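You operate a simulated robot arm through the tools that you are given. There is no shell and no other tool.

You run a simulated robot arm. Do the job below in one go: nothing can be reset, and whatever is moved stays where it is left.

## Task
Tip custard into the catch pan up to the 2 L line.
Fine: from the cooker bowl; free the tilt lock first; crank home and lock again.

The check looks at the end state, three seconds after you hand in, the way a careful person would. Anything else that was tipped, shoved, dropped, spilled or broken makes it a failure.

## Robot
A 6-joint arm with a two-finger gripper, fixed in place. Base frame: the origin is at the foot of the arm, x ahead of it, y to its left, z up. Readings come in mm, degrees, newtons and seconds.
With the tool pointing down near the work surface it reaches from about 220 to 700 mm from the base axis. Its first joint turns from -166.0 to 166.0 degrees. Payload 3.18 kg.
The tool frame sits at the grasp point between the pads (the TCP): z along the fingers, y along the line on which they close. The tips reach 30 mm beyond it. The gripper opens to 144 mm. The gripper's body begins 103 mm behind the TCP.
Orientation is told as [roll, pitch, yaw] about the base's x, y, z axes, in that order, counted from this pose: with the fingers straight down and closing along the base's y, the tool's x points along the base's -x, its y along +y and its z along -z.

## Interface
- The arm moves only by the tool apply_moves. Its argument "motion" is a list of rows, each an object of numbers (a shift or turn left out is 0, a gripper value left out holds the last): "dx", "dy", "dz": the shift along the base's x, y, z in mm; "ax", "ay", "az": the turn, a rotation vector about the base's x, y, z in degrees; "grip": the finger opening in mm, from 0 to 144. In form: [{"dx": .., "dy": .., "dz": .., "ax": .., "ay": .., "az": .., "grip": ..}, ...]. A call has 1 to 20 rows; each row shifts and turns the commanded pose from where the row before left it. Each row takes 0.2 s and may step no farther than 50 mm and 8.6 degrees from the row before; otherwise, or with a gripper value out of range, the whole call is refused. A pose out of reach is approached as far as the arm can. The call stops where the force on the tool passes 50 N (or 10 N more than at its start, if that is more) or the arm is blocked; 0.2 s more then pass. Each finger halts on what it meets, pressing with about 33 N; the grip force reading is that of the motor and also rises with nothing between the fingers. The clock runs only during rows and for 0.2 s after the last one: add rows that do not move to give the fingers time. The reply holds the time, the measured pose of the TCP, the force on the tool along the base axes, the opening and the grip force, in the units named above and with some noise, with the torque about the TCP (base axes, N m) and any sound that the robot's microphone picked up.
- Cameras (640 x 400 px; columns grow to the right, rows downward): "scene" is fixed at [49.7, -497.7, 1300.5]; the picture's right is [0.75, -0.67, 0.00], its down [-0.36, -0.41, -0.84] and it looks along [0.56, 0.63, -0.55] (base axes); focal length 318 px, centre (320, 200). "wrist" rides on the gripper at [77, 16, -143] in the tool frame; the picture's right is [-0.21, 0.98, 0.00], its down [-0.84, -0.18, -0.51] and it looks along [-0.50, -0.11, 0.86] (tool axes); focal length 218 px, centre (320, 200). There is no depth. A picture from a camera that has moved, and an enlarged one, comes with that camera's place and axes in the base frame and with its lens.
- camera(camera): a new picture of that camera. No time passes.
- enlarge(camera, box): a new picture of the part [left, top, right, bottom] of that camera's present view, enlarged. No time passes.
- sign_off(): hands the job in; it is judged then, once.

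Places have to be worked out from the pictures, the camera data and where the tool is seen. Open the gripper and draw the arm clear of the work before you hand the job in, unless the task says otherwise.

The tools are called after "Call:" as a command line: name --argument value ..., lists and objects as JSON in quotes. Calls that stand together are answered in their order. apply_moves: Moves the arm, as the interface text tells. Its arguments: {"type":"object","properties":{"motion":{"type":"array","items":{"type":"object","properties":{"dx":{"type":"number"},"dy":{"type":"number"},"dz":{"type":"number"},"ax":{"type":"number"},"ay":{"type":"number"},"az":{"type":"number"},"grip":{"type":"number"}}}}},"required":["motion"]} The other tools are called the same way: camera (camera) takes a picture; enlarge (camera, box) takes an enlarged picture of a part of a camera's view; sign_off () hands the job in.

At the start:

```text
clock: 0.0
eef_pos: [194.2, 302.2, 983.0]
orientation: [0.1, -0.1, -0.1]
ft_force: [-0.2, 0.7, 0.4]
torque: [0.0, -0.03, -0.02]
gripper_width: 143.8
gripper_force: 0.0
```

scene: 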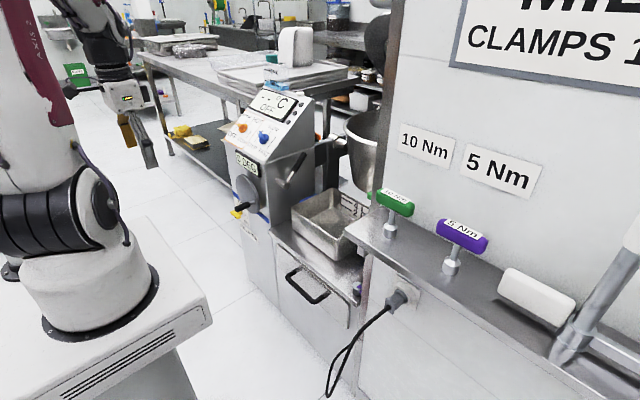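
wrist: 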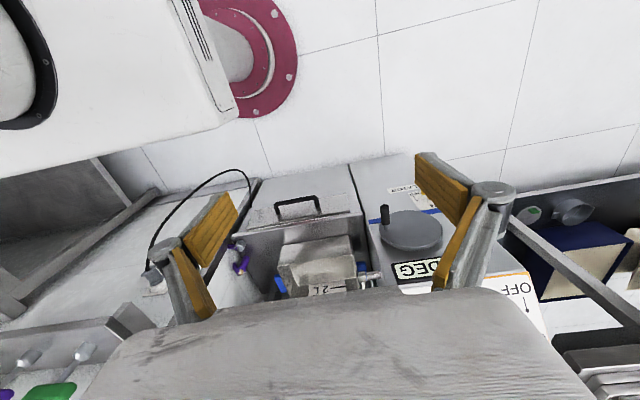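

I start by looking closely at the cooker, the crank and the lock in both cameras before moving anything.

Call:
enlarge --camera "scene" --box '[210, 80, 410, 205]'

Call:
enlarge --camera "scene" --box '[220, 180, 420, 305]'

Call:
enlarge --camera "wrist" --box '[220, 160, 460, 310]'

```text
3.20 times, centred on (310, 142) of scene
camera zoom: at [49.7, -497.7, 1300.5], right [0.75, -0.67, 0.0], down [-0.36, -0.41, -0.84], along [0.56, 0.63, -0.55], focal length 1017 px, centre (352, 384)
```

zoom: 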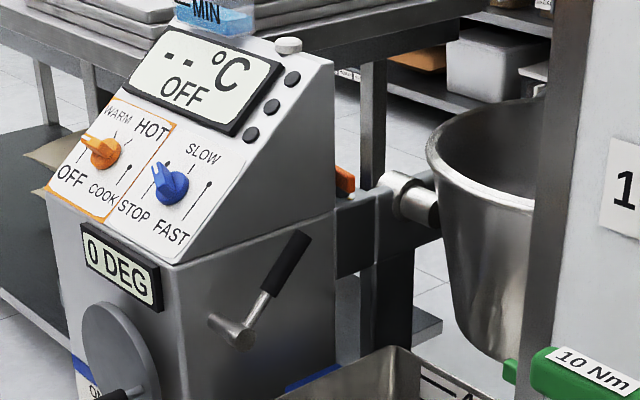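

```text
3.20 times, centred on (320, 242) of scene
camera zoom: at [49.7, -497.7, 1300.5], right [0.75, -0.67, 0.0], down [-0.36, -0.41, -0.84], along [0.56, 0.63, -0.55], focal length 1017 px, centre (320, 64)
```

zoom: 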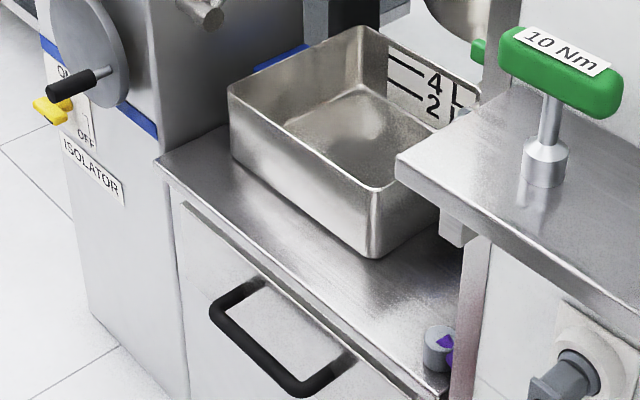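

```text
2.67 times, centred on (340, 235) of wrist
camera zoom: at [117.9, 318.3, 1125.5], right [0.21, 0.98, 0.0], down [0.84, -0.18, 0.51], along [0.5, -0.11, -0.86], focal length 582 px, centre (267, 107)
```

zoom: 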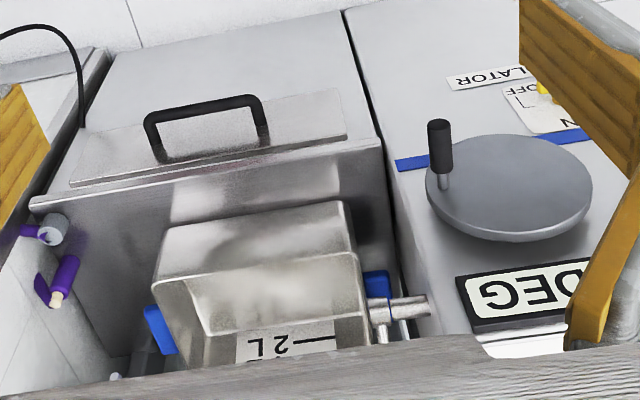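

The crank wheel triangulates to about (535, 478, 648), with its knob tip near (461, 420, 638), and the lock lever seems to be on the console's right side. I'll raise the arm a little and tilt the wrist camera forward to see the bowl, the pan lines and the lock.

Call:
apply_moves --motion '[{"dy": -25, "dz": 25, "ay": -8.3}, {"dy": -25, "dz": 25, "ay": -8.3}, {"dy": -25, "dz": 25, "ay": -8.3}, {"dy": 0}]'

Call:
camera --camera "wrist"

Call:
camera --camera "scene"

```text
clock: 1.0
eef_pos: [196.3, 228.0, 1058.9]
orientation: [0.1, -25.0, -0.1]
ft_force: [-0.8, -0.7, -0.6]
torque: [0.01, -0.01, 0.03]
gripper_width: 144.0
gripper_force: 0.1
```

```text
taken
camera wrist: at [65.8, 244.2, 1155.9], right [0.19, 0.98, 0.09], down [0.55, -0.18, 0.82], along [0.81, -0.11, -0.57], focal length 218 px, centre (320, 200)
```

wrist: 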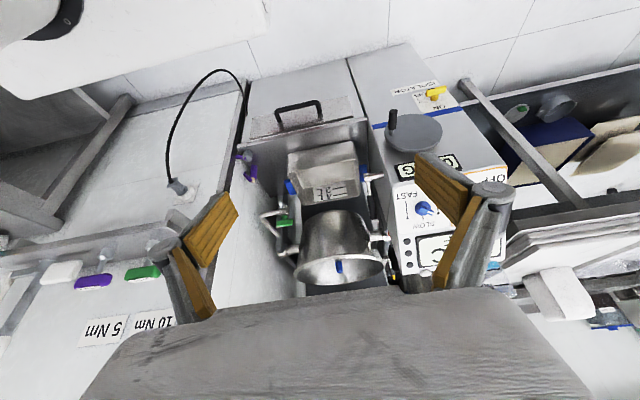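

```text
taken
```

scene: 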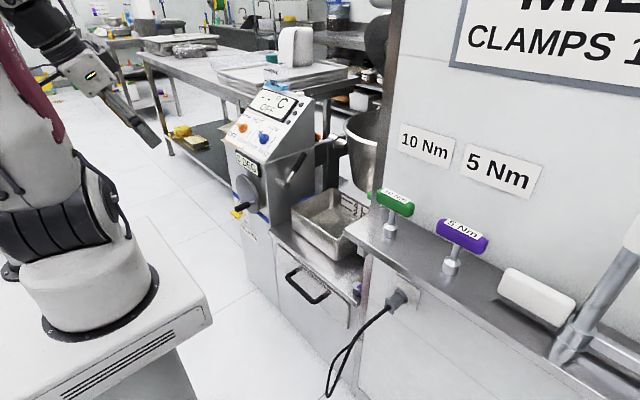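

The bowl, pan, lever and crank are all in view now. I'll enlarge the key parts.

Call:
enlarge --camera "wrist" --box '[230, 130, 422, 250]'

Call:
enlarge --camera "wrist" --box '[250, 190, 410, 290]'

Call:
enlarge --camera "wrist" --box '[350, 70, 510, 170]'

Call:
enlarge --camera "scene" --box '[260, 130, 340, 180]'

```text
3.33 times, centred on (326, 190) of wrist
camera zoom: at [65.8, 244.2, 1155.9], right [0.19, 0.98, 0.09], down [0.55, -0.18, 0.82], along [0.81, -0.11, -0.57], focal length 728 px, centre (300, 233)
```

zoom: 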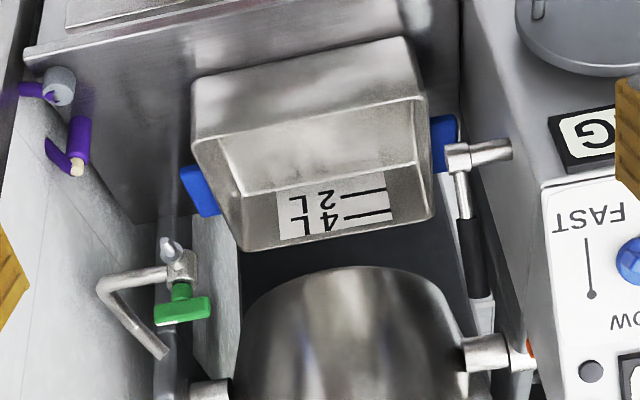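

```text
4.00 times, centred on (330, 240) of wrist
camera zoom: at [65.8, 244.2, 1155.9], right [0.19, 0.98, 0.09], down [0.55, -0.18, 0.82], along [0.81, -0.11, -0.57], focal length 873 px, centre (280, 40)
```

zoom: 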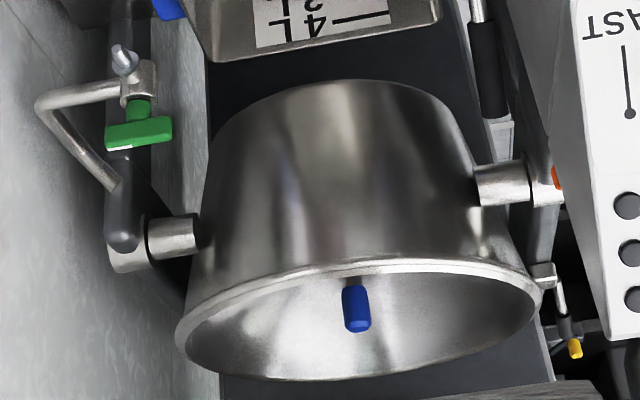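

```text
4.00 times, centred on (430, 120) of wrist
camera zoom: at [65.8, 244.2, 1155.9], right [0.19, 0.98, 0.09], down [0.55, -0.18, 0.82], along [0.81, -0.11, -0.57], focal length 873 px, centre (-120, 520)
```

zoom: 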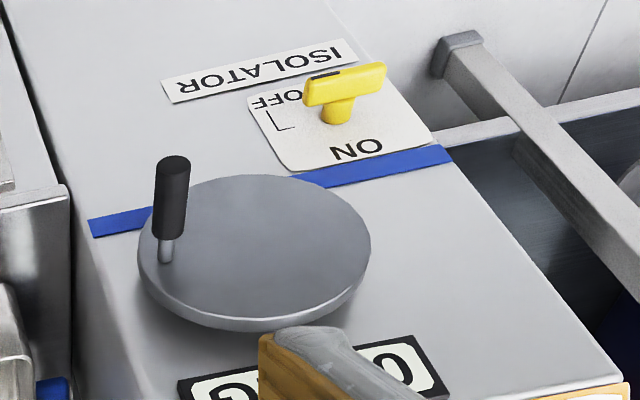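

```text
8.00 times, centred on (300, 155) of scene
camera zoom: at [49.7, -497.7, 1300.5], right [0.75, -0.67, 0.0], down [-0.36, -0.41, -0.84], along [0.56, 0.63, -0.55], focal length 2543 px, centre (480, 560)
```

zoom: 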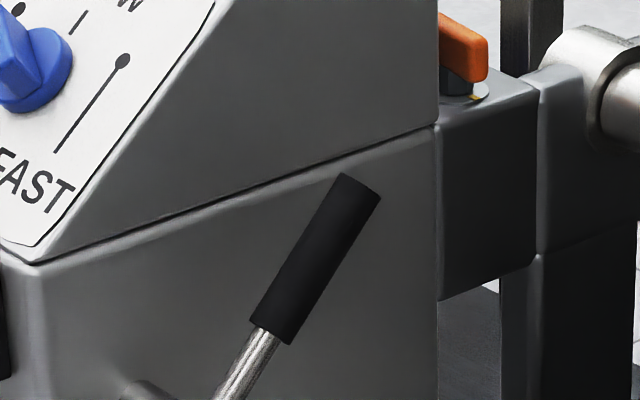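

The lever stub triangulates to about (594, 327, 734) with its black grip reaching (702, 325, 815). There is also an orange wing near (819, 380, 833), so I need to know which one is the tilt lock and look for labels on the console's right side.

Call:
apply_moves --motion '[{"dx": 32, "dy": -28, "az": 7}, {"dx": 32, "dy": -28, "az": 7}, {"dx": 32, "dy": -28, "az": 7}, {"dx": 32, "dy": -28, "az": 7}, {"dx": 32, "dy": -28, "az": 7}, {"dx": 0, "az": 7}]'

Call:
camera --camera "wrist"

```text
clock: 2.4
eef_pos: [356.2, 86.3, 1060.3]
orientation: [0.7, -25.0, 40.4]
ft_force: [0.3, -0.7, -0.7]
torque: [0.01, -0.02, 0.07]
gripper_width: 144.0
gripper_force: 0.0
```

```text
taken
camera wrist: at [246.9, 13.8, 1155.9], right [-0.49, 0.86, 0.1], down [0.54, 0.22, 0.81], along [0.68, 0.46, -0.57], focal length 218 px, centre (320, 200)
```

wrist: 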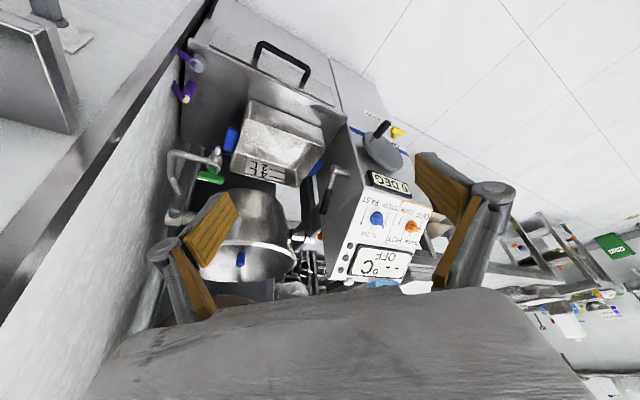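

Call:
enlarge --camera "wrist" --box '[270, 150, 398, 230]'

Call:
enlarge --camera "wrist" --box '[180, 180, 340, 300]'

Call:
enlarge --camera "wrist" --box '[270, 210, 350, 300]'

```text
5.00 times, centred on (334, 190) of wrist
camera zoom: at [246.9, 13.8, 1155.9], right [-0.49, 0.86, 0.1], down [0.54, 0.22, 0.81], along [0.68, 0.46, -0.57], focal length 1091 px, centre (250, 250)
```

zoom: 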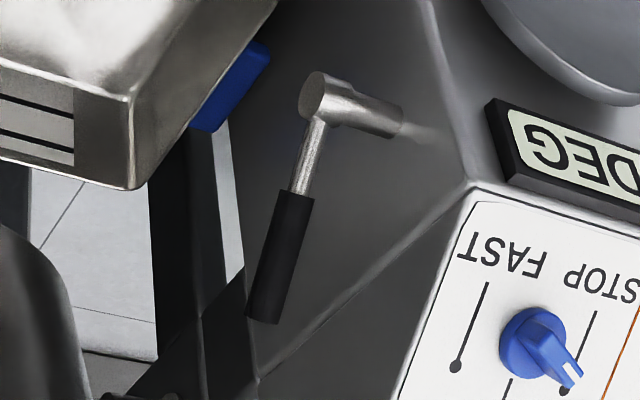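

```text
3.33 times, centred on (260, 240) of wrist
camera zoom: at [246.9, 13.8, 1155.9], right [-0.49, 0.86, 0.1], down [0.54, 0.22, 0.81], along [0.68, 0.46, -0.57], focal length 728 px, centre (520, 67)
```

zoom: 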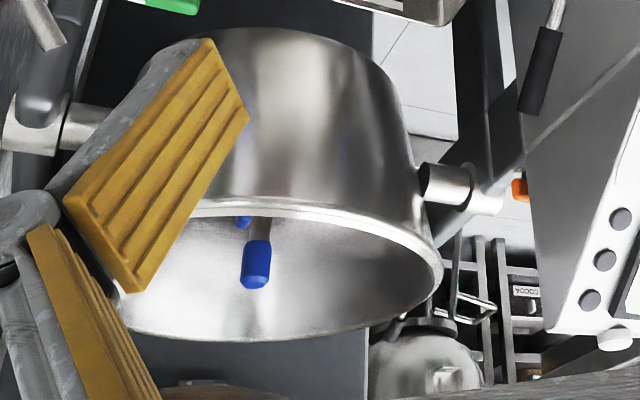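

```text
4.44 times, centred on (310, 255) of wrist
camera zoom: at [246.9, 13.8, 1155.9], right [-0.49, 0.86, 0.1], down [0.54, 0.22, 0.81], along [0.68, 0.46, -0.57], focal length 970 px, centre (364, -44)
```

zoom: 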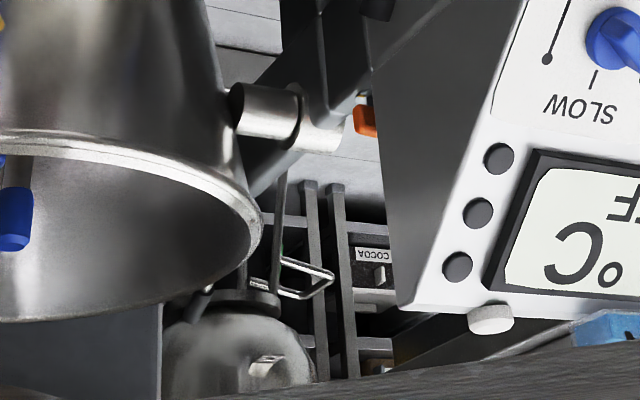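

There are no labels on the lever's side. I'll go higher and further forward to look down into the bowl, and at the orange wing on the bracket.

Call:
apply_moves --motion '[{"dx": 25, "dy": 13, "dz": 25}, {"dx": 25, "dy": 13, "dz": 25}, {"dx": 25, "dy": 13, "dz": 25}, {"dx": 25, "dy": 13, "dz": 25}, {"dx": 25, "dy": 13, "dz": 25}, {"dx": 0}]'

Call:
camera --camera "wrist"

Call:
enlarge --camera "wrist" --box '[260, 130, 420, 230]'

Call:
enlarge --camera "wrist" --box '[160, 120, 320, 280]'

```text
clock: 3.8
eef_pos: [481.0, 155.3, 1168.0]
orientation: [-0.2, -25.3, 41.9]
ft_force: [1.4, -1.1, -0.2]
torque: [-0.02, 0.05, -0.02]
gripper_width: 144.0
gripper_force: 0.1
out of reach, approached as far as the arm can: row 5
```

```text
taken
camera wrist: at [371.7, 81.3, 1263.1], right [-0.51, 0.85, 0.09], down [0.52, 0.23, 0.82], along [0.68, 0.46, -0.57], focal length 218 px, centre (320, 200)
```

wrist: 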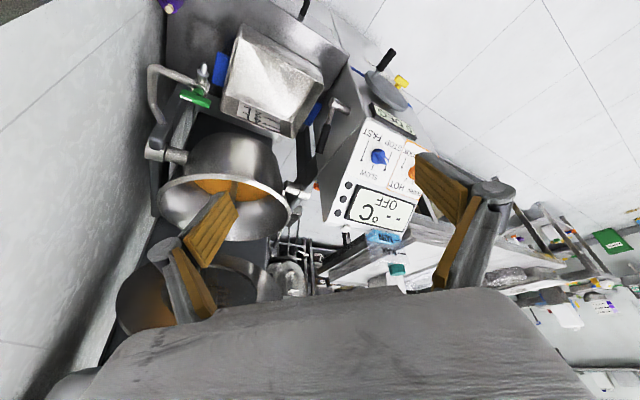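

```text
4.00 times, centred on (340, 180) of wrist
camera zoom: at [371.7, 81.3, 1263.1], right [-0.51, 0.85, 0.09], down [0.52, 0.23, 0.82], along [0.68, 0.46, -0.57], focal length 873 px, centre (240, 280)
```

zoom: 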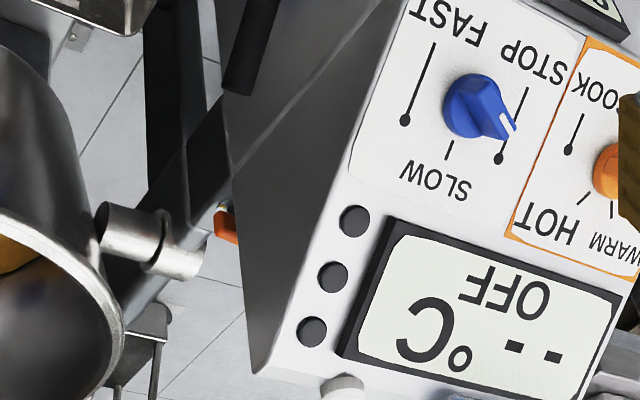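

```text
2.50 times, centred on (240, 200) of wrist
camera zoom: at [371.7, 81.3, 1263.1], right [-0.51, 0.85, 0.09], down [0.52, 0.23, 0.82], along [0.68, 0.46, -0.57], focal length 546 px, centre (520, 200)
```

zoom: 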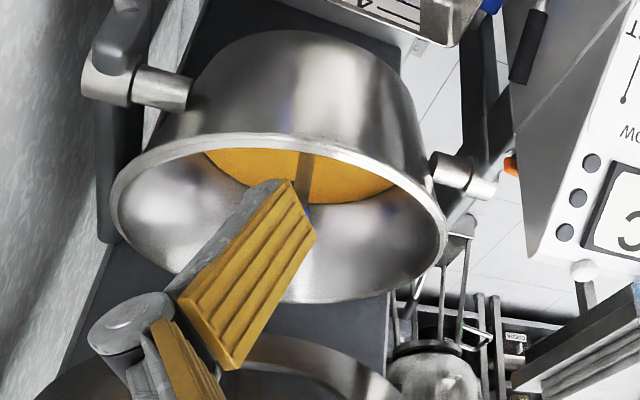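

Custard is visible in the bowl now. Next, a tighter scene view of the orange wing, the lever and the trunnion.

Call:
enlarge --camera "scene" --box '[308, 126, 340, 146]'

Call:
enlarge --camera "scene" --box '[268, 142, 316, 194]'

Call:
enlarge --camera "scene" --box '[225, 145, 273, 225]'

```text
16.00 times, centred on (324, 136) of scene
camera zoom: at [49.7, -497.7, 1300.5], right [0.75, -0.67, 0.0], down [-0.36, -0.41, -0.84], along [0.56, 0.63, -0.55], focal length 5086 px, centre (256, 1224)
```

zoom: 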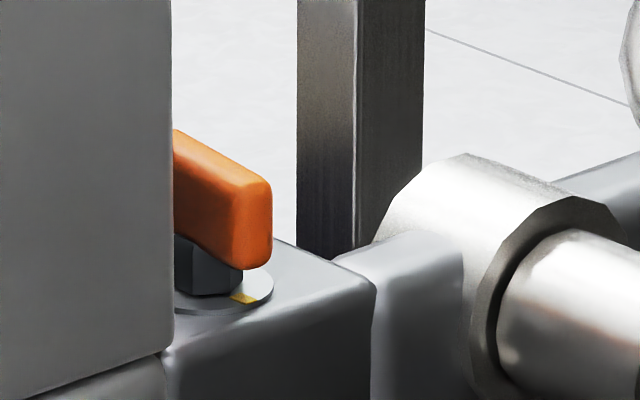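

```text
7.69 times, centred on (292, 168) of scene
camera zoom: at [49.7, -497.7, 1300.5], right [0.75, -0.67, 0.0], down [-0.36, -0.41, -0.84], along [0.56, 0.63, -0.55], focal length 2445 px, centre (535, 446)
```

zoom: 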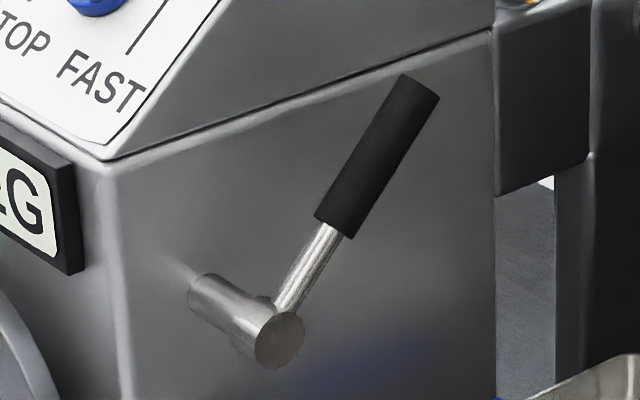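

```text
5.00 times, centred on (249, 185) of scene
camera zoom: at [49.7, -497.7, 1300.5], right [0.75, -0.67, 0.0], down [-0.36, -0.41, -0.84], along [0.56, 0.63, -0.55], focal length 1589 px, centre (675, 275)
```

zoom: 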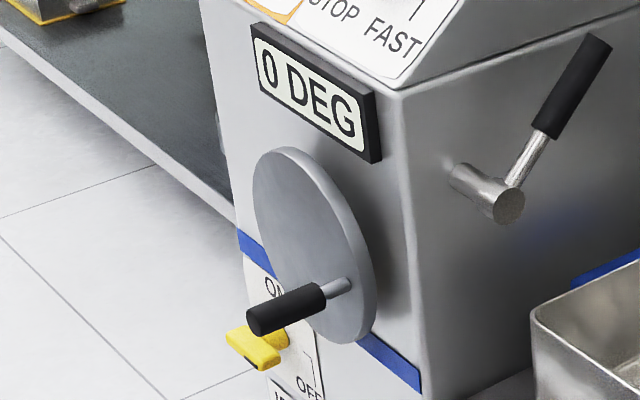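

The orange wing is small and sits on the trunnion bracket about 900 mm away, while the black lever is within reach. I'll get one more view from further right to judge both, and to learn the lever's geometry.

Call:
apply_moves --motion '[{"dx": 20, "dy": -13, "dz": -24, "az": 6.6}, {"dx": 20, "dy": -13, "dz": -24, "az": 6.6}, {"dx": 20, "dy": -13, "dz": -24, "az": 6.6}, {"dx": 20, "dy": -13, "dz": -24, "az": 6.6}, {"dx": 20, "dy": -13, "dz": -24, "az": 6.6}, {"dx": 0}]'

Call:
camera --camera "wrist"

```text
clock: 5.2
eef_pos: [562.3, 104.5, 1011.3]
orientation: [-0.5, -25.0, 75.0]
ft_force: [-0.5, 0.0, 0.2]
torque: [0.0, 0.01, -0.03]
gripper_width: 143.8
gripper_force: 0.1
out of reach, approached as far as the arm can: row 3, 4, 5
```

```text
taken
camera wrist: at [511.1, -15.1, 1107.3], right [-0.89, 0.44, 0.08], down [0.31, 0.48, 0.82], along [0.32, 0.76, -0.57], focal length 218 px, centre (320, 200)
```

wrist: 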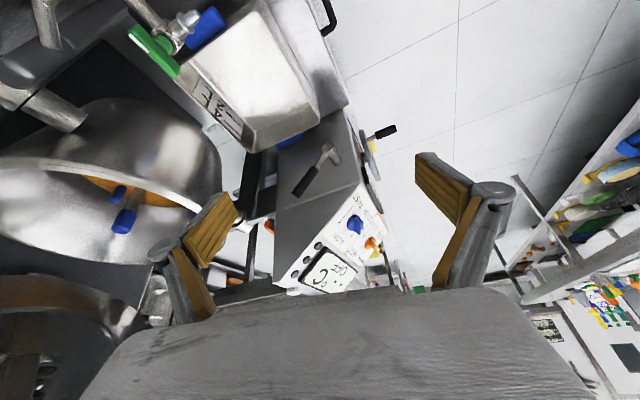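

Call:
enlarge --camera "wrist" --box '[250, 190, 314, 230]'

Call:
enlarge --camera "wrist" --box '[270, 120, 398, 200]'

```text
10.00 times, centred on (282, 210) of wrist
camera zoom: at [511.1, -15.1, 1107.3], right [-0.89, 0.44, 0.08], down [0.31, 0.48, 0.82], along [0.32, 0.76, -0.57], focal length 2183 px, centre (700, 100)
```

zoom: 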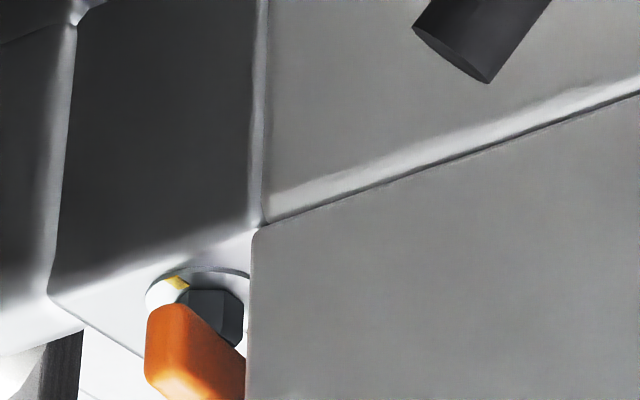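

```text
5.00 times, centred on (334, 160) of wrist
camera zoom: at [511.1, -15.1, 1107.3], right [-0.89, 0.44, 0.08], down [0.31, 0.48, 0.82], along [0.32, 0.76, -0.57], focal length 1091 px, centre (250, 400)
```

zoom: 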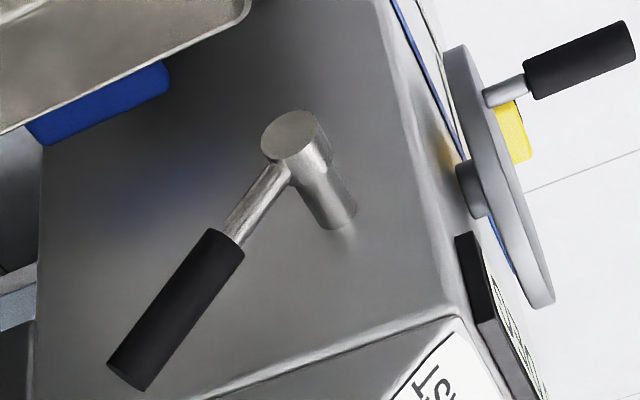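

The lever hub's face is near (621, 328, 709), its grip end is near (721, 342, 803), and the console's right side is at y≈382. So the lever is the reachable lock, and I'll turn the tool back to face forward, pitched about -40°, and look again before grasping the grip.

Call:
apply_moves --motion '[{"dx": -10, "dy": 15, "az": -8.3}, {"dx": -10, "dy": 15, "az": -8.3}, {"dx": -10, "dy": 15, "az": -8.3}, {"dx": -10, "dy": 15, "az": -8.3}, {"dx": -10, "dy": 15, "az": -8.3}, {"dx": -10, "dy": 15, "az": -8.3}, {"dx": -10, "dy": 15, "az": -8.3}, {"dx": -10, "dy": 15, "az": -8.3}, {"dx": -10, "dy": 15, "az": -8.3}, {"ay": -7.5}, {"ay": -7.5}, {"dx": 0}]'

Call:
camera --camera "wrist"

```text
clock: 7.8
eef_pos: [467.6, 237.7, 1012.9]
orientation: [0.0, -40.0, 0.3]
ft_force: [0.8, -0.9, 0.4]
torque: [0.02, 0.01, 0.0]
gripper_width: 144.2
gripper_force: 0.1
```

```text
taken
camera wrist: at [318.6, 252.7, 1072.6], right [0.15, 0.98, 0.13], down [0.32, -0.18, 0.93], along [0.93, -0.1, -0.34], focal length 218 px, centre (320, 200)
```

wrist: 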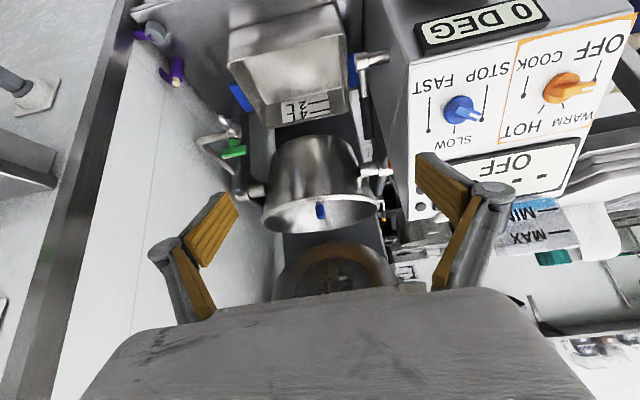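

Call:
enlarge --camera "wrist" --box '[330, 30, 426, 200]'

Call:
enlarge --camera "wrist" --box '[340, 40, 404, 80]'

Call:
enlarge --camera "wrist" --box '[340, 80, 404, 150]'

```text
2.35 times, centred on (378, 115) of wrist
camera zoom: at [318.6, 252.7, 1072.6], right [0.15, 0.98, 0.13], down [0.32, -0.18, 0.93], along [0.93, -0.1, -0.34], focal length 514 px, centre (184, 400)
```

zoom: 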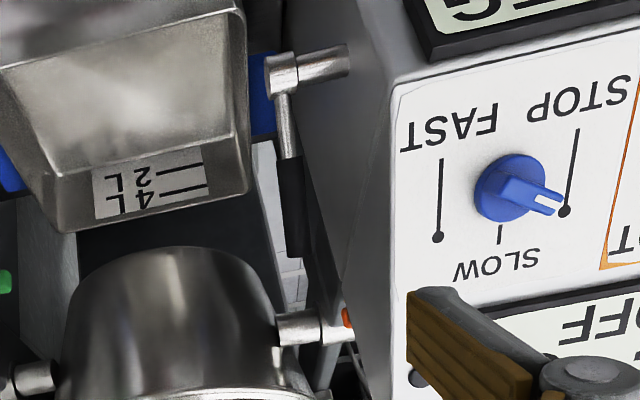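

```text
10.00 times, centred on (372, 60) of wrist
camera zoom: at [318.6, 252.7, 1072.6], right [0.15, 0.98, 0.13], down [0.32, -0.18, 0.93], along [0.93, -0.1, -0.34], focal length 2183 px, centre (-200, 1600)
```

zoom: 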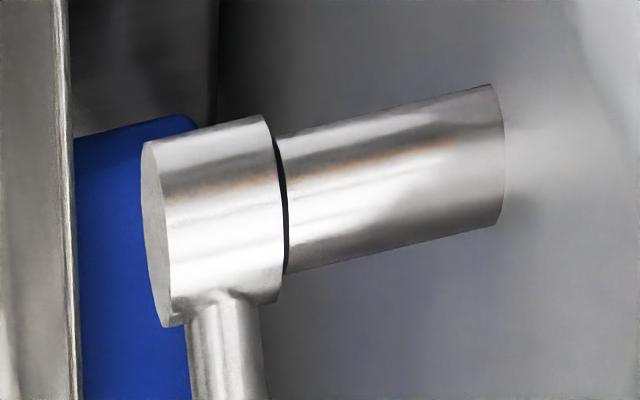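

```text
5.71 times, centred on (372, 115) of wrist
camera zoom: at [318.6, 252.7, 1072.6], right [0.15, 0.98, 0.13], down [0.32, -0.18, 0.93], along [0.93, -0.1, -0.34], focal length 1247 px, centre (23, 686)
```

zoom: 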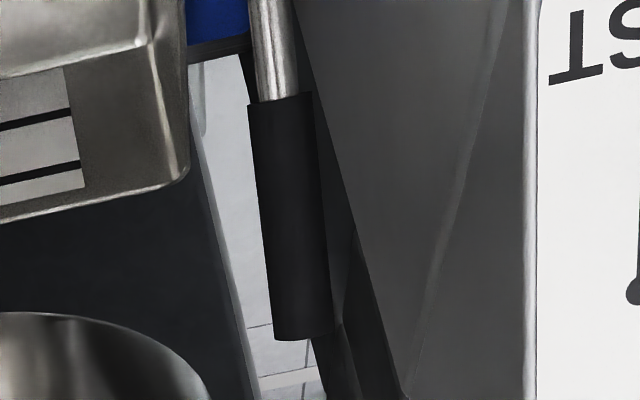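

Wide-baseline triangulation gives the hub axis at (618, 715), the lever plane at y≈331, and the grip from 59 to 135 mm along a 46° line, so its centre is near (687, 331, 787). I'll narrow the fingers to 50 mm and move to a pre-grasp 90 mm back along the tool.

Call:
apply_moves --motion '[{"dx": 27, "dy": 15.5, "dz": -26, "grip": 50}, {"dx": 27, "dy": 15.5, "dz": -26}, {"dx": 27, "dy": 15.5, "dz": -26}, {"dx": 27, "dy": 15.5, "dz": -26}, {"dx": 27, "dy": 15.5, "dz": -26}, {"dx": 27, "dy": 15.5, "dz": -26}, {"dx": 0}]'

Call:
camera --camera "wrist"

Call:
camera --camera "scene"

```text
clock: 9.4
eef_pos: [633.1, 332.0, 852.9]
orientation: [0.0, -39.9, 0.2]
ft_force: [-0.6, -0.2, -0.9]
torque: [-0.04, -0.01, -0.04]
gripper_width: 50.2
gripper_force: 0.1
```

```text
taken
camera wrist: at [483.3, 346.9, 913.7], right [0.16, 0.98, 0.13], down [0.32, -0.18, 0.93], along [0.93, -0.1, -0.34], focal length 218 px, centre (320, 200)
```

wrist: 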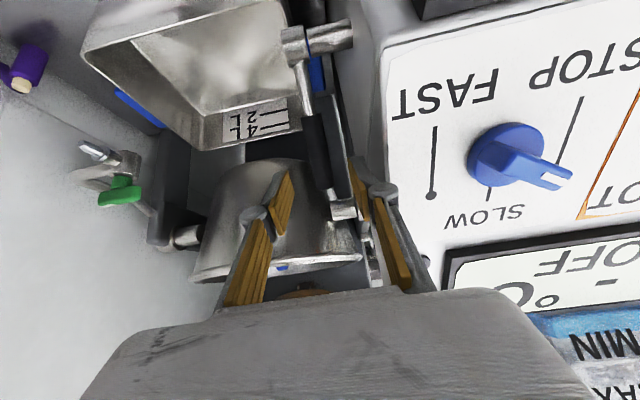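

```text
taken
```

scene: 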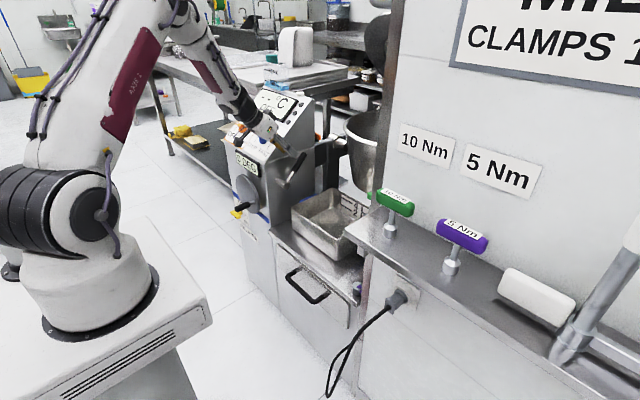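

The arm reached the pre-grasp and the lever sits between the two fingers. I'll advance along the tool axis to the grip and check the alignment again.

Call:
apply_moves --motion '[{"dx": 18, "dz": -21.5}, {"dx": 18, "dz": -21.5}, {"dx": 0}]'

Call:
camera --camera "wrist"

Call:
enlarge --camera "scene" --box '[220, 90, 340, 190]'

```text
clock: 10.2
eef_pos: [670.2, 330.4, 812.0]
orientation: [0.0, -39.9, 0.3]
ft_force: [0.5, 0.0, -0.6]
torque: [0.02, 0.02, 0.03]
gripper_width: 50.1
gripper_force: 0.2
```

```text
taken
camera wrist: at [518.8, 346.8, 871.9], right [0.16, 0.98, 0.13], down [0.32, -0.18, 0.93], along [0.93, -0.1, -0.34], focal length 218 px, centre (320, 200)
```

wrist: 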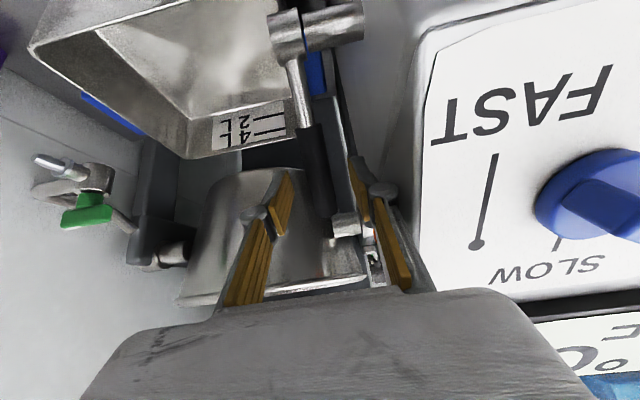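

```text
4.00 times, centred on (280, 140) of scene
camera zoom: at [49.7, -497.7, 1300.5], right [0.75, -0.67, 0.0], down [-0.36, -0.41, -0.84], along [0.56, 0.63, -0.55], focal length 1272 px, centre (480, 440)
```

zoom: 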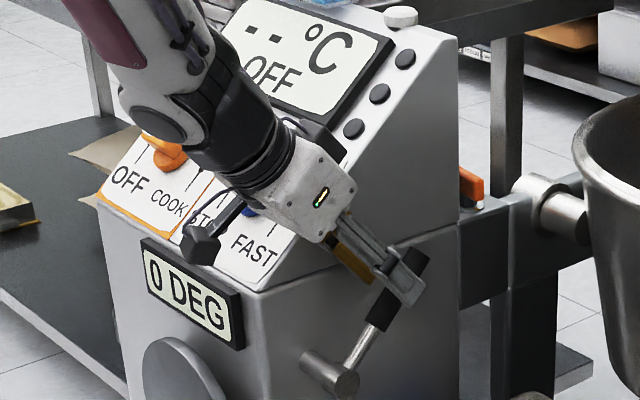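

Alignment looks right: the lever grip is between the fingers and the gripper body clears the panel. I'll advance the last 30 mm or so and close on the grip.

Call:
apply_moves --motion '[{"dx": 10, "dz": -12}, {"dx": 8, "dz": -11}, {"dx": 0, "grip": 14}, {"dx": 0}, {"dx": 0}]'

Call:
camera --camera "wrist"

Call:
enlarge --camera "scene" --box '[220, 90, 340, 190]'

```text
clock: 11.4
eef_pos: [687.4, 329.4, 789.6]
orientation: [-0.2, -39.9, 0.2]
ft_force: [-0.8, -15.0, -2.0]
torque: [0.04, -0.18, -0.19]
gripper_width: 20.5
gripper_force: 44.9
```

```text
taken
camera wrist: at [536.6, 346.3, 850.1], right [0.16, 0.98, 0.13], down [0.32, -0.18, 0.93], along [0.93, -0.11, -0.34], focal length 218 px, centre (320, 200)
```

wrist: 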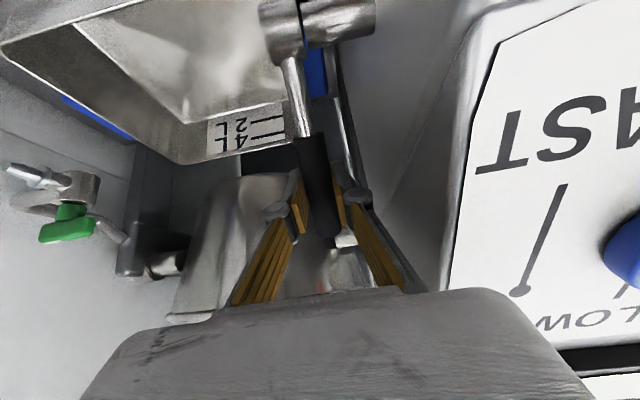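

```text
4.00 times, centred on (280, 140) of scene
camera zoom: at [49.7, -497.7, 1300.5], right [0.75, -0.67, 0.0], down [-0.36, -0.41, -0.84], along [0.56, 0.63, -0.55], focal length 1272 px, centre (480, 440)
```

zoom: 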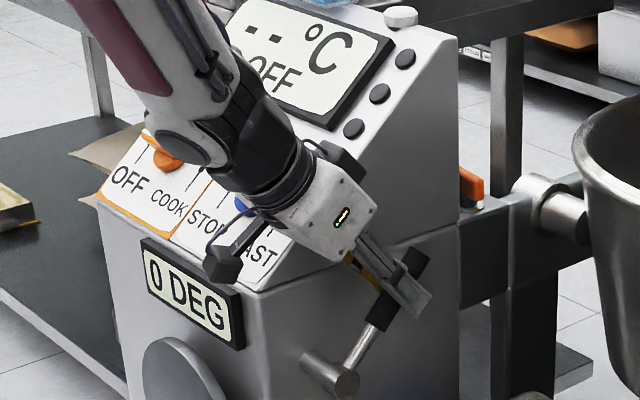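

The grip is held at 20.5 mm, with about 15 N of side force because the lever sits slightly to the -y side. I'll relieve that by 1.5 mm and then nudge the lever slightly forward and up, about 5 mm, to feel whether it moves that way.

Call:
apply_moves --motion '[{"dy": -1.5}, {"dx": -1.8, "dz": 1.7}, {"dx": -1.8, "dz": 1.7}, {"dx": 0}]'

```text
clock: 12.4
eef_pos: [682.4, 329.5, 794.0]
orientation: [0.0, -40.0, 0.3]
ft_force: [13.4, -4.5, -7.8]
torque: [0.09, -1.29, -0.17]
gripper_width: 20.5
gripper_force: 45.1
```

The lever moved about 4° forward against roughly 15 N, keeping its 102 mm radius, so this direction is live. I'll carry on along the arc about the hub.

Call:
apply_moves --motion '[{"dx": -3.6, "dz": 2.8}, {"dx": -3.6, "dz": 2.6}, {"dx": -3.7, "dz": 2.4}, {"dx": -3.8, "dz": 2.2}, {"dx": 0}]'

Call:
enlarge --camera "scene" --box '[220, 90, 340, 190]'

```text
clock: 13.6
eef_pos: [667.9, 330.1, 805.6]
orientation: [-0.1, -40.0, 0.2]
ft_force: [12.5, 0.3, -5.1]
torque: [0.13, -1.28, -0.1]
gripper_width: 20.8
gripper_force: 44.8
```

```text
4.00 times, centred on (280, 140) of scene
camera zoom: at [49.7, -497.7, 1300.5], right [0.75, -0.67, 0.0], down [-0.36, -0.41, -0.84], along [0.56, 0.63, -0.55], focal length 1272 px, centre (480, 440)
```

zoom: 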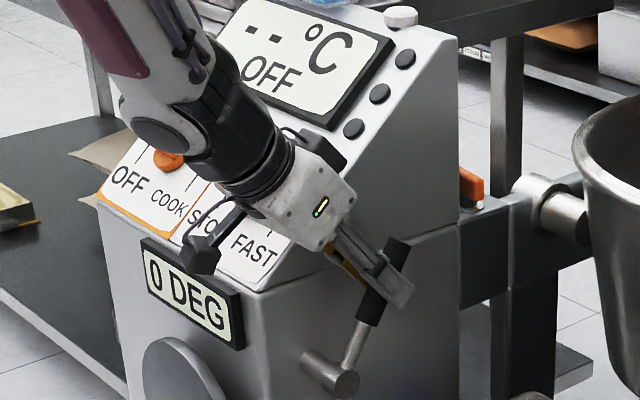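

The lever is following smoothly at about 61° now with steady resistance. I'll continue the arc towards vertical, watching the force.

Call:
apply_moves --motion '[{"dx": -4, "dz": 1.8}, {"dx": -4, "dz": 1.7}, {"dx": -4.2, "dz": 1.7}, {"dx": -4.2, "dz": 1.6}, {"dx": -4.3, "dz": 1.3}, {"dx": -4.3, "dz": 1.2}, {"dx": 0}]'

```text
clock: 15.2
eef_pos: [641.8, 330.2, 813.2]
orientation: [-0.1, -40.1, 0.3]
ft_force: [17.5, 8.8, 2.6]
torque: [0.23, -1.5, -0.02]
gripper_width: 21.0
gripper_force: 45.2
```

The lever is at about 76°. I'll go on past vertical, with a small y correction.

Call:
apply_moves --motion '[{"dx": -4.3, "dy": 0.4, "dz": 1.0}, {"dx": -4.4, "dy": 0.4, "dz": 0.8}, {"dx": -4.4, "dz": 0.5}, {"dx": -4.4, "dz": 0.3}, {"dx": -4.4, "dz": 0}, {"dx": -4.4, "dz": -0.2}, {"dx": 0}]'

Call:
enlarge --camera "scene" --box '[220, 90, 340, 190]'

```text
clock: 16.8
eef_pos: [616.0, 329.1, 816.2]
orientation: [0.1, -40.1, 0.2]
ft_force: [16.7, 11.2, 6.1]
torque: [0.28, -1.61, 0.07]
gripper_width: 21.7
gripper_force: 45.4
```

```text
4.00 times, centred on (280, 140) of scene
camera zoom: at [49.7, -497.7, 1300.5], right [0.75, -0.67, 0.0], down [-0.36, -0.41, -0.84], along [0.56, 0.63, -0.55], focal length 1272 px, centre (480, 440)
```

zoom: 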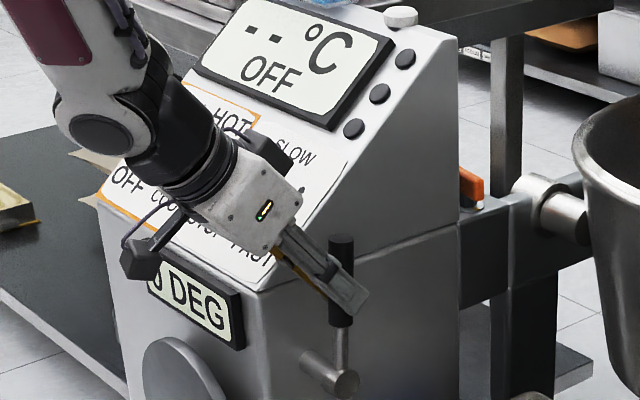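

The lever is vertical now and still moves freely. I'll continue over towards the front until I feel an end stop.

Call:
apply_moves --motion '[{"dx": -4.4, "dy": 0.4, "dz": -0.4}, {"dx": -4.4, "dy": 0.4, "dz": -0.6}, {"dx": -4.4, "dz": -0.8}, {"dx": -4.3, "dz": -1.0}, {"dx": -4.3, "dz": -1.2}, {"dx": -4.2, "dz": -1.4}, {"dx": 0}]'

```text
clock: 18.4
eef_pos: [591.5, 329.4, 811.0]
orientation: [0.0, -40.0, 0.3]
ft_force: [13.2, 2.4, 13.8]
torque: [0.09, -1.59, 0.05]
gripper_width: 21.6
gripper_force: 45.0
```

At about 105° the resistance is unchanged and the radius has drifted slightly short. I'll correct outward and continue.

Call:
apply_moves --motion '[{"dx": -4.2, "dz": 0.2}, {"dx": -4.1, "dz": -0.8}, {"dx": -4.1, "dz": -1.6}, {"dx": -4.1, "dz": -1.8}, {"dx": -3.9, "dz": -2.0}, {"dx": -3.9, "dz": -2.1}, {"dx": 0}]'

Call:
enlarge --camera "scene" --box '[220, 90, 340, 190]'

```text
clock: 20.0
eef_pos: [565.1, 330.6, 801.1]
orientation: [-0.1, -39.9, 0.3]
ft_force: [-0.6, 0.1, -0.5]
torque: [0.02, -0.03, 0.01]
gripper_width: 13.9
gripper_force: 0.0
```

```text
4.00 times, centred on (280, 140) of scene
camera zoom: at [49.7, -497.7, 1300.5], right [0.75, -0.67, 0.0], down [-0.36, -0.41, -0.84], along [0.56, 0.63, -0.55], focal length 1272 px, centre (480, 440)
```

zoom: 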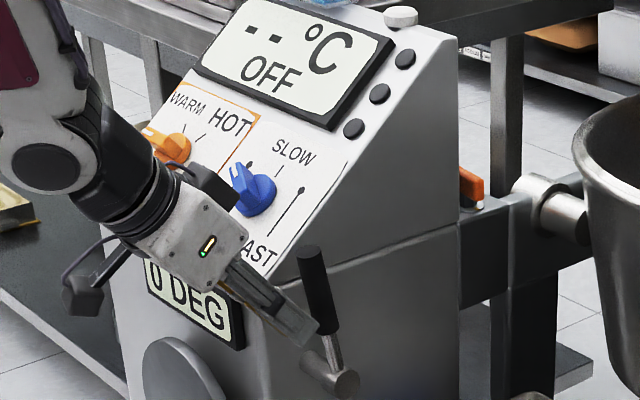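

The grip slipped off: the opening is 13.9 mm with no force. I'll look at where the lever stopped before deciding whether it has reached its end position.

Call:
camera --camera "wrist"

Call:
enlarge --camera "scene" --box '[276, 142, 324, 194]'

```text
taken
camera wrist: at [414.8, 346.5, 861.9], right [0.16, 0.98, 0.13], down [0.32, -0.18, 0.93], along [0.93, -0.1, -0.34], focal length 218 px, centre (320, 200)
```

wrist: 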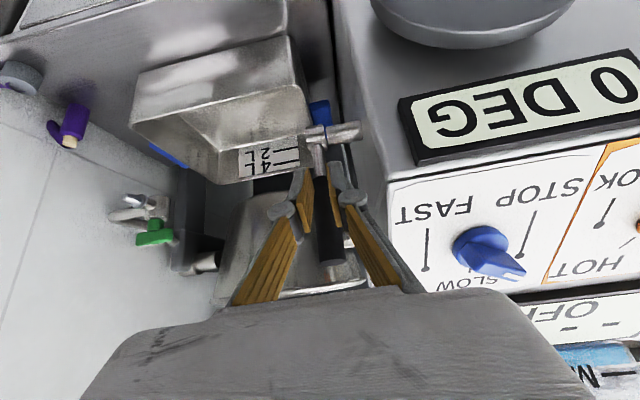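

```text
7.69 times, centred on (300, 168) of scene
camera zoom: at [49.7, -497.7, 1300.5], right [0.75, -0.67, 0.0], down [-0.36, -0.41, -0.84], along [0.56, 0.63, -0.55], focal length 2445 px, centre (474, 446)
```

zoom: 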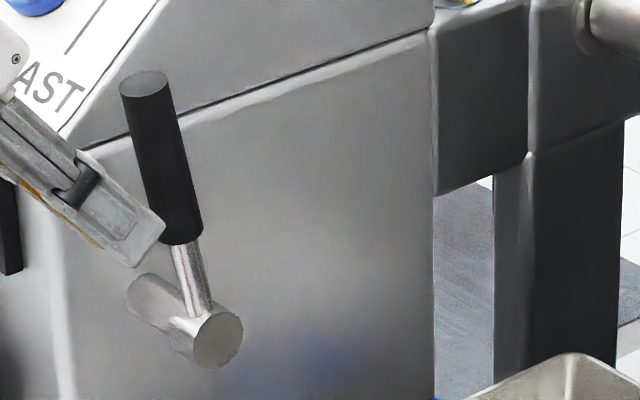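

The lever is standing at about 99–100°, up from 46°. I need to know whether that's the end stop, so I'll reopen, regrasp the grip and pull forward gently to feel it.

Call:
apply_moves --motion '[{"dx": 0, "grip": 50}, {"dx": 0}, {"dx": 12, "dz": 1}, {"dx": 12, "dz": 1}, {"dx": 11, "dz": 2}, {"dx": 0}]'

Call:
camera --camera "wrist"

Call:
enlarge --camera "scene" --box '[276, 142, 324, 194]'

```text
clock: 21.4
eef_pos: [600.8, 332.0, 805.3]
orientation: [0.0, -40.0, 0.3]
ft_force: [0.7, 0.3, 0.0]
torque: [-0.04, 0.02, 0.0]
gripper_width: 49.9
gripper_force: 0.1
```

```text
taken
camera wrist: at [450.4, 347.0, 865.4], right [0.16, 0.98, 0.13], down [0.32, -0.18, 0.93], along [0.93, -0.1, -0.34], focal length 218 px, centre (320, 200)
```

wrist: 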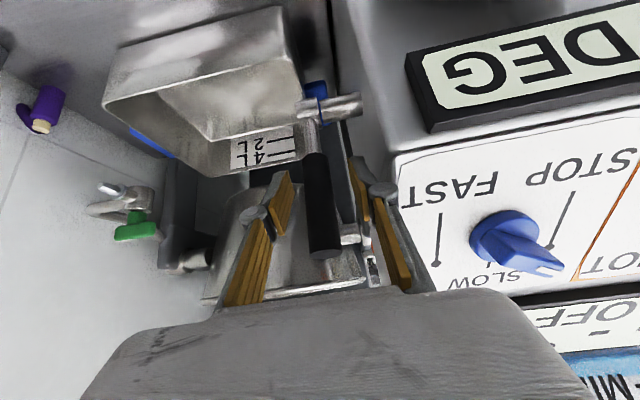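

```text
7.69 times, centred on (300, 168) of scene
camera zoom: at [49.7, -497.7, 1300.5], right [0.75, -0.67, 0.0], down [-0.36, -0.41, -0.84], along [0.56, 0.63, -0.55], focal length 2445 px, centre (474, 446)
```

zoom: 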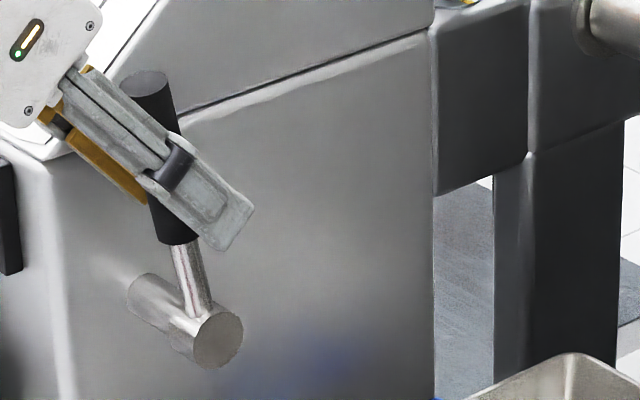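

The fingers straddle the grip again. I'll close and pull forward in small steps to feel for the stop.

Call:
apply_moves --motion '[{"dx": 0, "dy": -1.5, "grip": 14}, {"dx": 0}, {"dx": 0}, {"dx": -2, "dz": -0.3}, {"dx": -2, "dz": -0.4}, {"dx": -2, "dz": -0.4}, {"dx": 0}]'

Call:
enlarge --camera "scene" --box '[276, 142, 324, 194]'

```text
clock: 23.0
eef_pos: [597.5, 329.5, 806.8]
orientation: [-0.1, -40.0, 0.2]
ft_force: [29.1, 11.1, -3.6]
torque: [0.25, -0.8, 0.09]
gripper_width: 21.3
gripper_force: 45.1
```

```text
7.69 times, centred on (300, 168) of scene
camera zoom: at [49.7, -497.7, 1300.5], right [0.75, -0.67, 0.0], down [-0.36, -0.41, -0.84], along [0.56, 0.63, -0.55], focal length 2445 px, centre (474, 446)
```

zoom: 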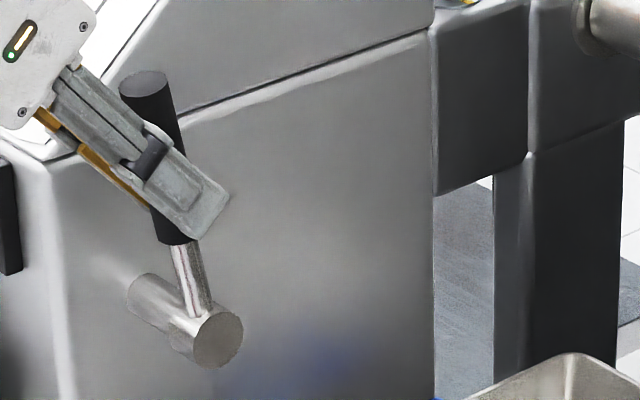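

The lever stays put at 29 N, so it's at its end stop, about 54° from where it began. I'll release it, back away, and confirm it stays there.

Call:
apply_moves --motion '[{"dx": 3, "grip": 50}, {"dx": 0}, {"dx": -19, "dz": 23}, {"dx": -19, "dz": 23}, {"dx": -25, "dz": 25}, {"dx": -25, "dz": 25}, {"dx": 0}]'

Call:
camera --camera "scene"

Call:
camera --camera "wrist"

Call:
enlarge --camera "scene" --box '[230, 135, 330, 235]'

```text
clock: 24.6
eef_pos: [512.4, 328.3, 903.2]
orientation: [-0.1, -39.9, 0.4]
ft_force: [-0.4, -0.6, 0.2]
torque: [0.0, -0.01, 0.0]
gripper_width: 49.9
gripper_force: 0.0
```

```text
taken
```

scene: 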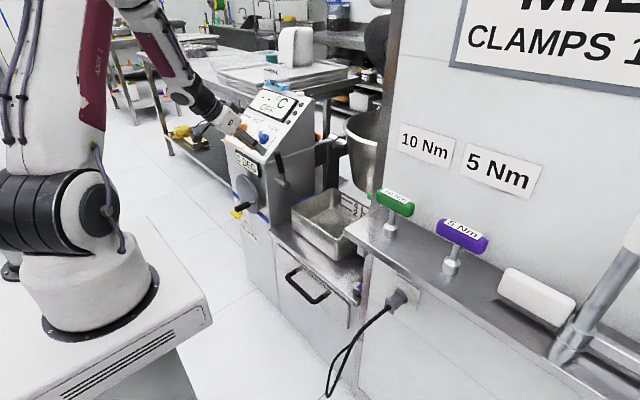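

```text
taken
camera wrist: at [360.7, 343.8, 962.9], right [0.16, 0.98, 0.13], down [0.32, -0.18, 0.93], along [0.93, -0.1, -0.34], focal length 218 px, centre (320, 200)
```

wrist: 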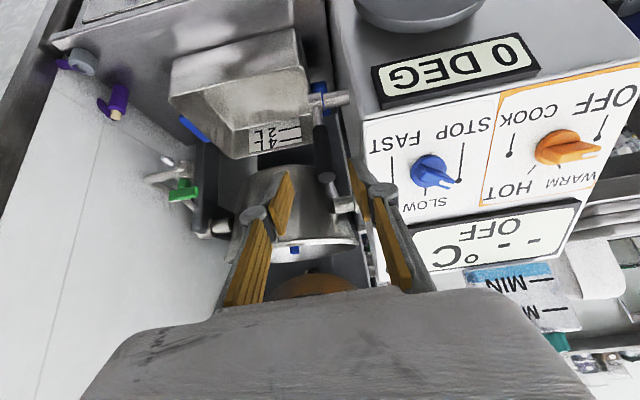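

```text
4.00 times, centred on (280, 185) of scene
camera zoom: at [49.7, -497.7, 1300.5], right [0.75, -0.67, 0.0], down [-0.36, -0.41, -0.84], along [0.56, 0.63, -0.55], focal length 1272 px, centre (480, 260)
```

zoom: 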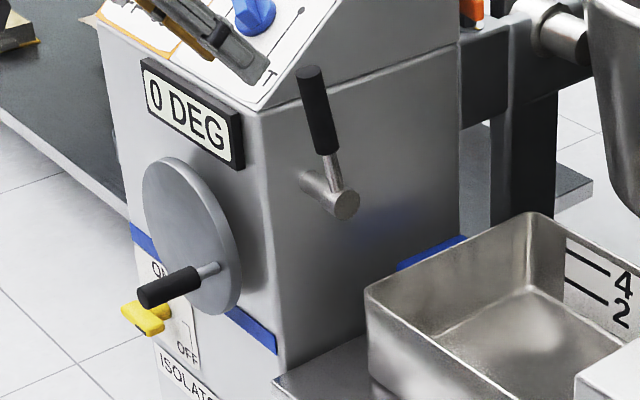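

The lever stays put at about 100°, taken as the freed position. Now the crank: I'll pull the arm back so the wrist camera sees the handwheel squarely and I can measure its centre and knob.

Call:
apply_moves --motion '[{"dx": -36, "dy": 18, "dz": -8}, {"dx": -36, "dy": 18, "dz": -8}, {"dx": -36, "dy": 18, "dz": -8}, {"dx": -36, "dy": 18, "dz": -8}, {"dx": -36, "dy": 18, "dz": -8}, {"dx": 0}]'

Call:
camera --camera "wrist"

Call:
enlarge --camera "wrist" --box '[280, 60, 440, 160]'

Call:
enlarge --camera "scene" --box '[228, 165, 276, 225]'

```text
clock: 26.0
eef_pos: [328.0, 421.3, 860.1]
orientation: [0.0, -39.9, 0.3]
ft_force: [0.3, 1.6, 0.0]
torque: [-0.01, -0.01, -0.01]
gripper_width: 49.7
gripper_force: 0.0
```

```text
taken
camera wrist: at [178.3, 437.6, 920.5], right [0.16, 0.98, 0.13], down [0.32, -0.18, 0.93], along [0.93, -0.1, -0.34], focal length 218 px, centre (320, 200)
```

wrist: 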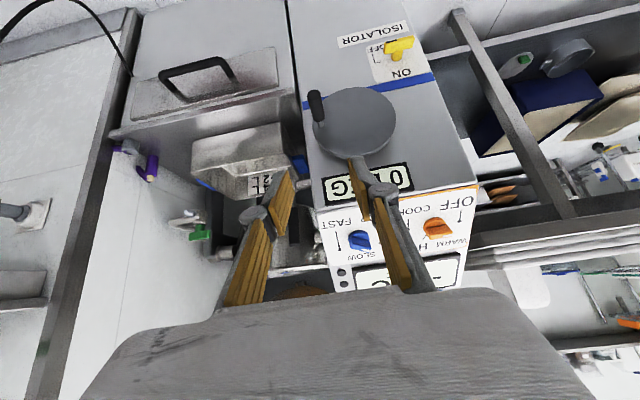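

```text
4.00 times, centred on (360, 110) of wrist
camera zoom: at [178.3, 437.6, 920.5], right [0.16, 0.98, 0.13], down [0.32, -0.18, 0.93], along [0.93, -0.1, -0.34], focal length 873 px, centre (160, 560)
```

zoom: 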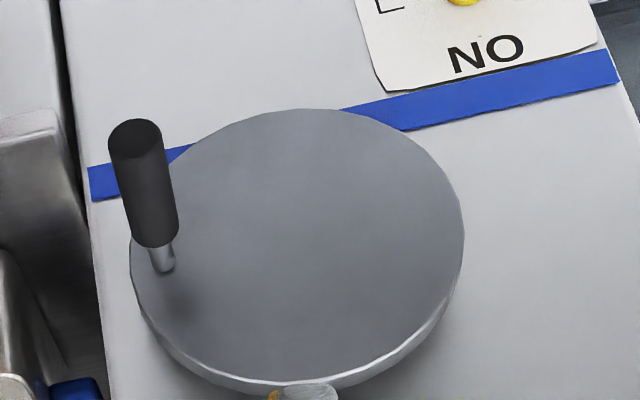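

```text
6.67 times, centred on (252, 195) of scene
camera zoom: at [49.7, -497.7, 1300.5], right [0.75, -0.67, 0.0], down [-0.36, -0.41, -0.84], along [0.56, 0.63, -0.55], focal length 2119 px, centre (773, 233)
```

zoom: 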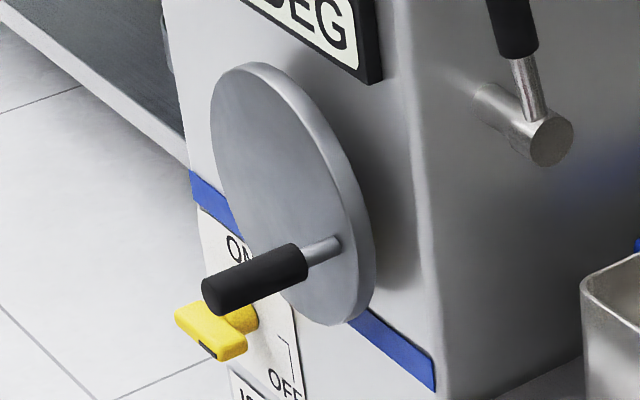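

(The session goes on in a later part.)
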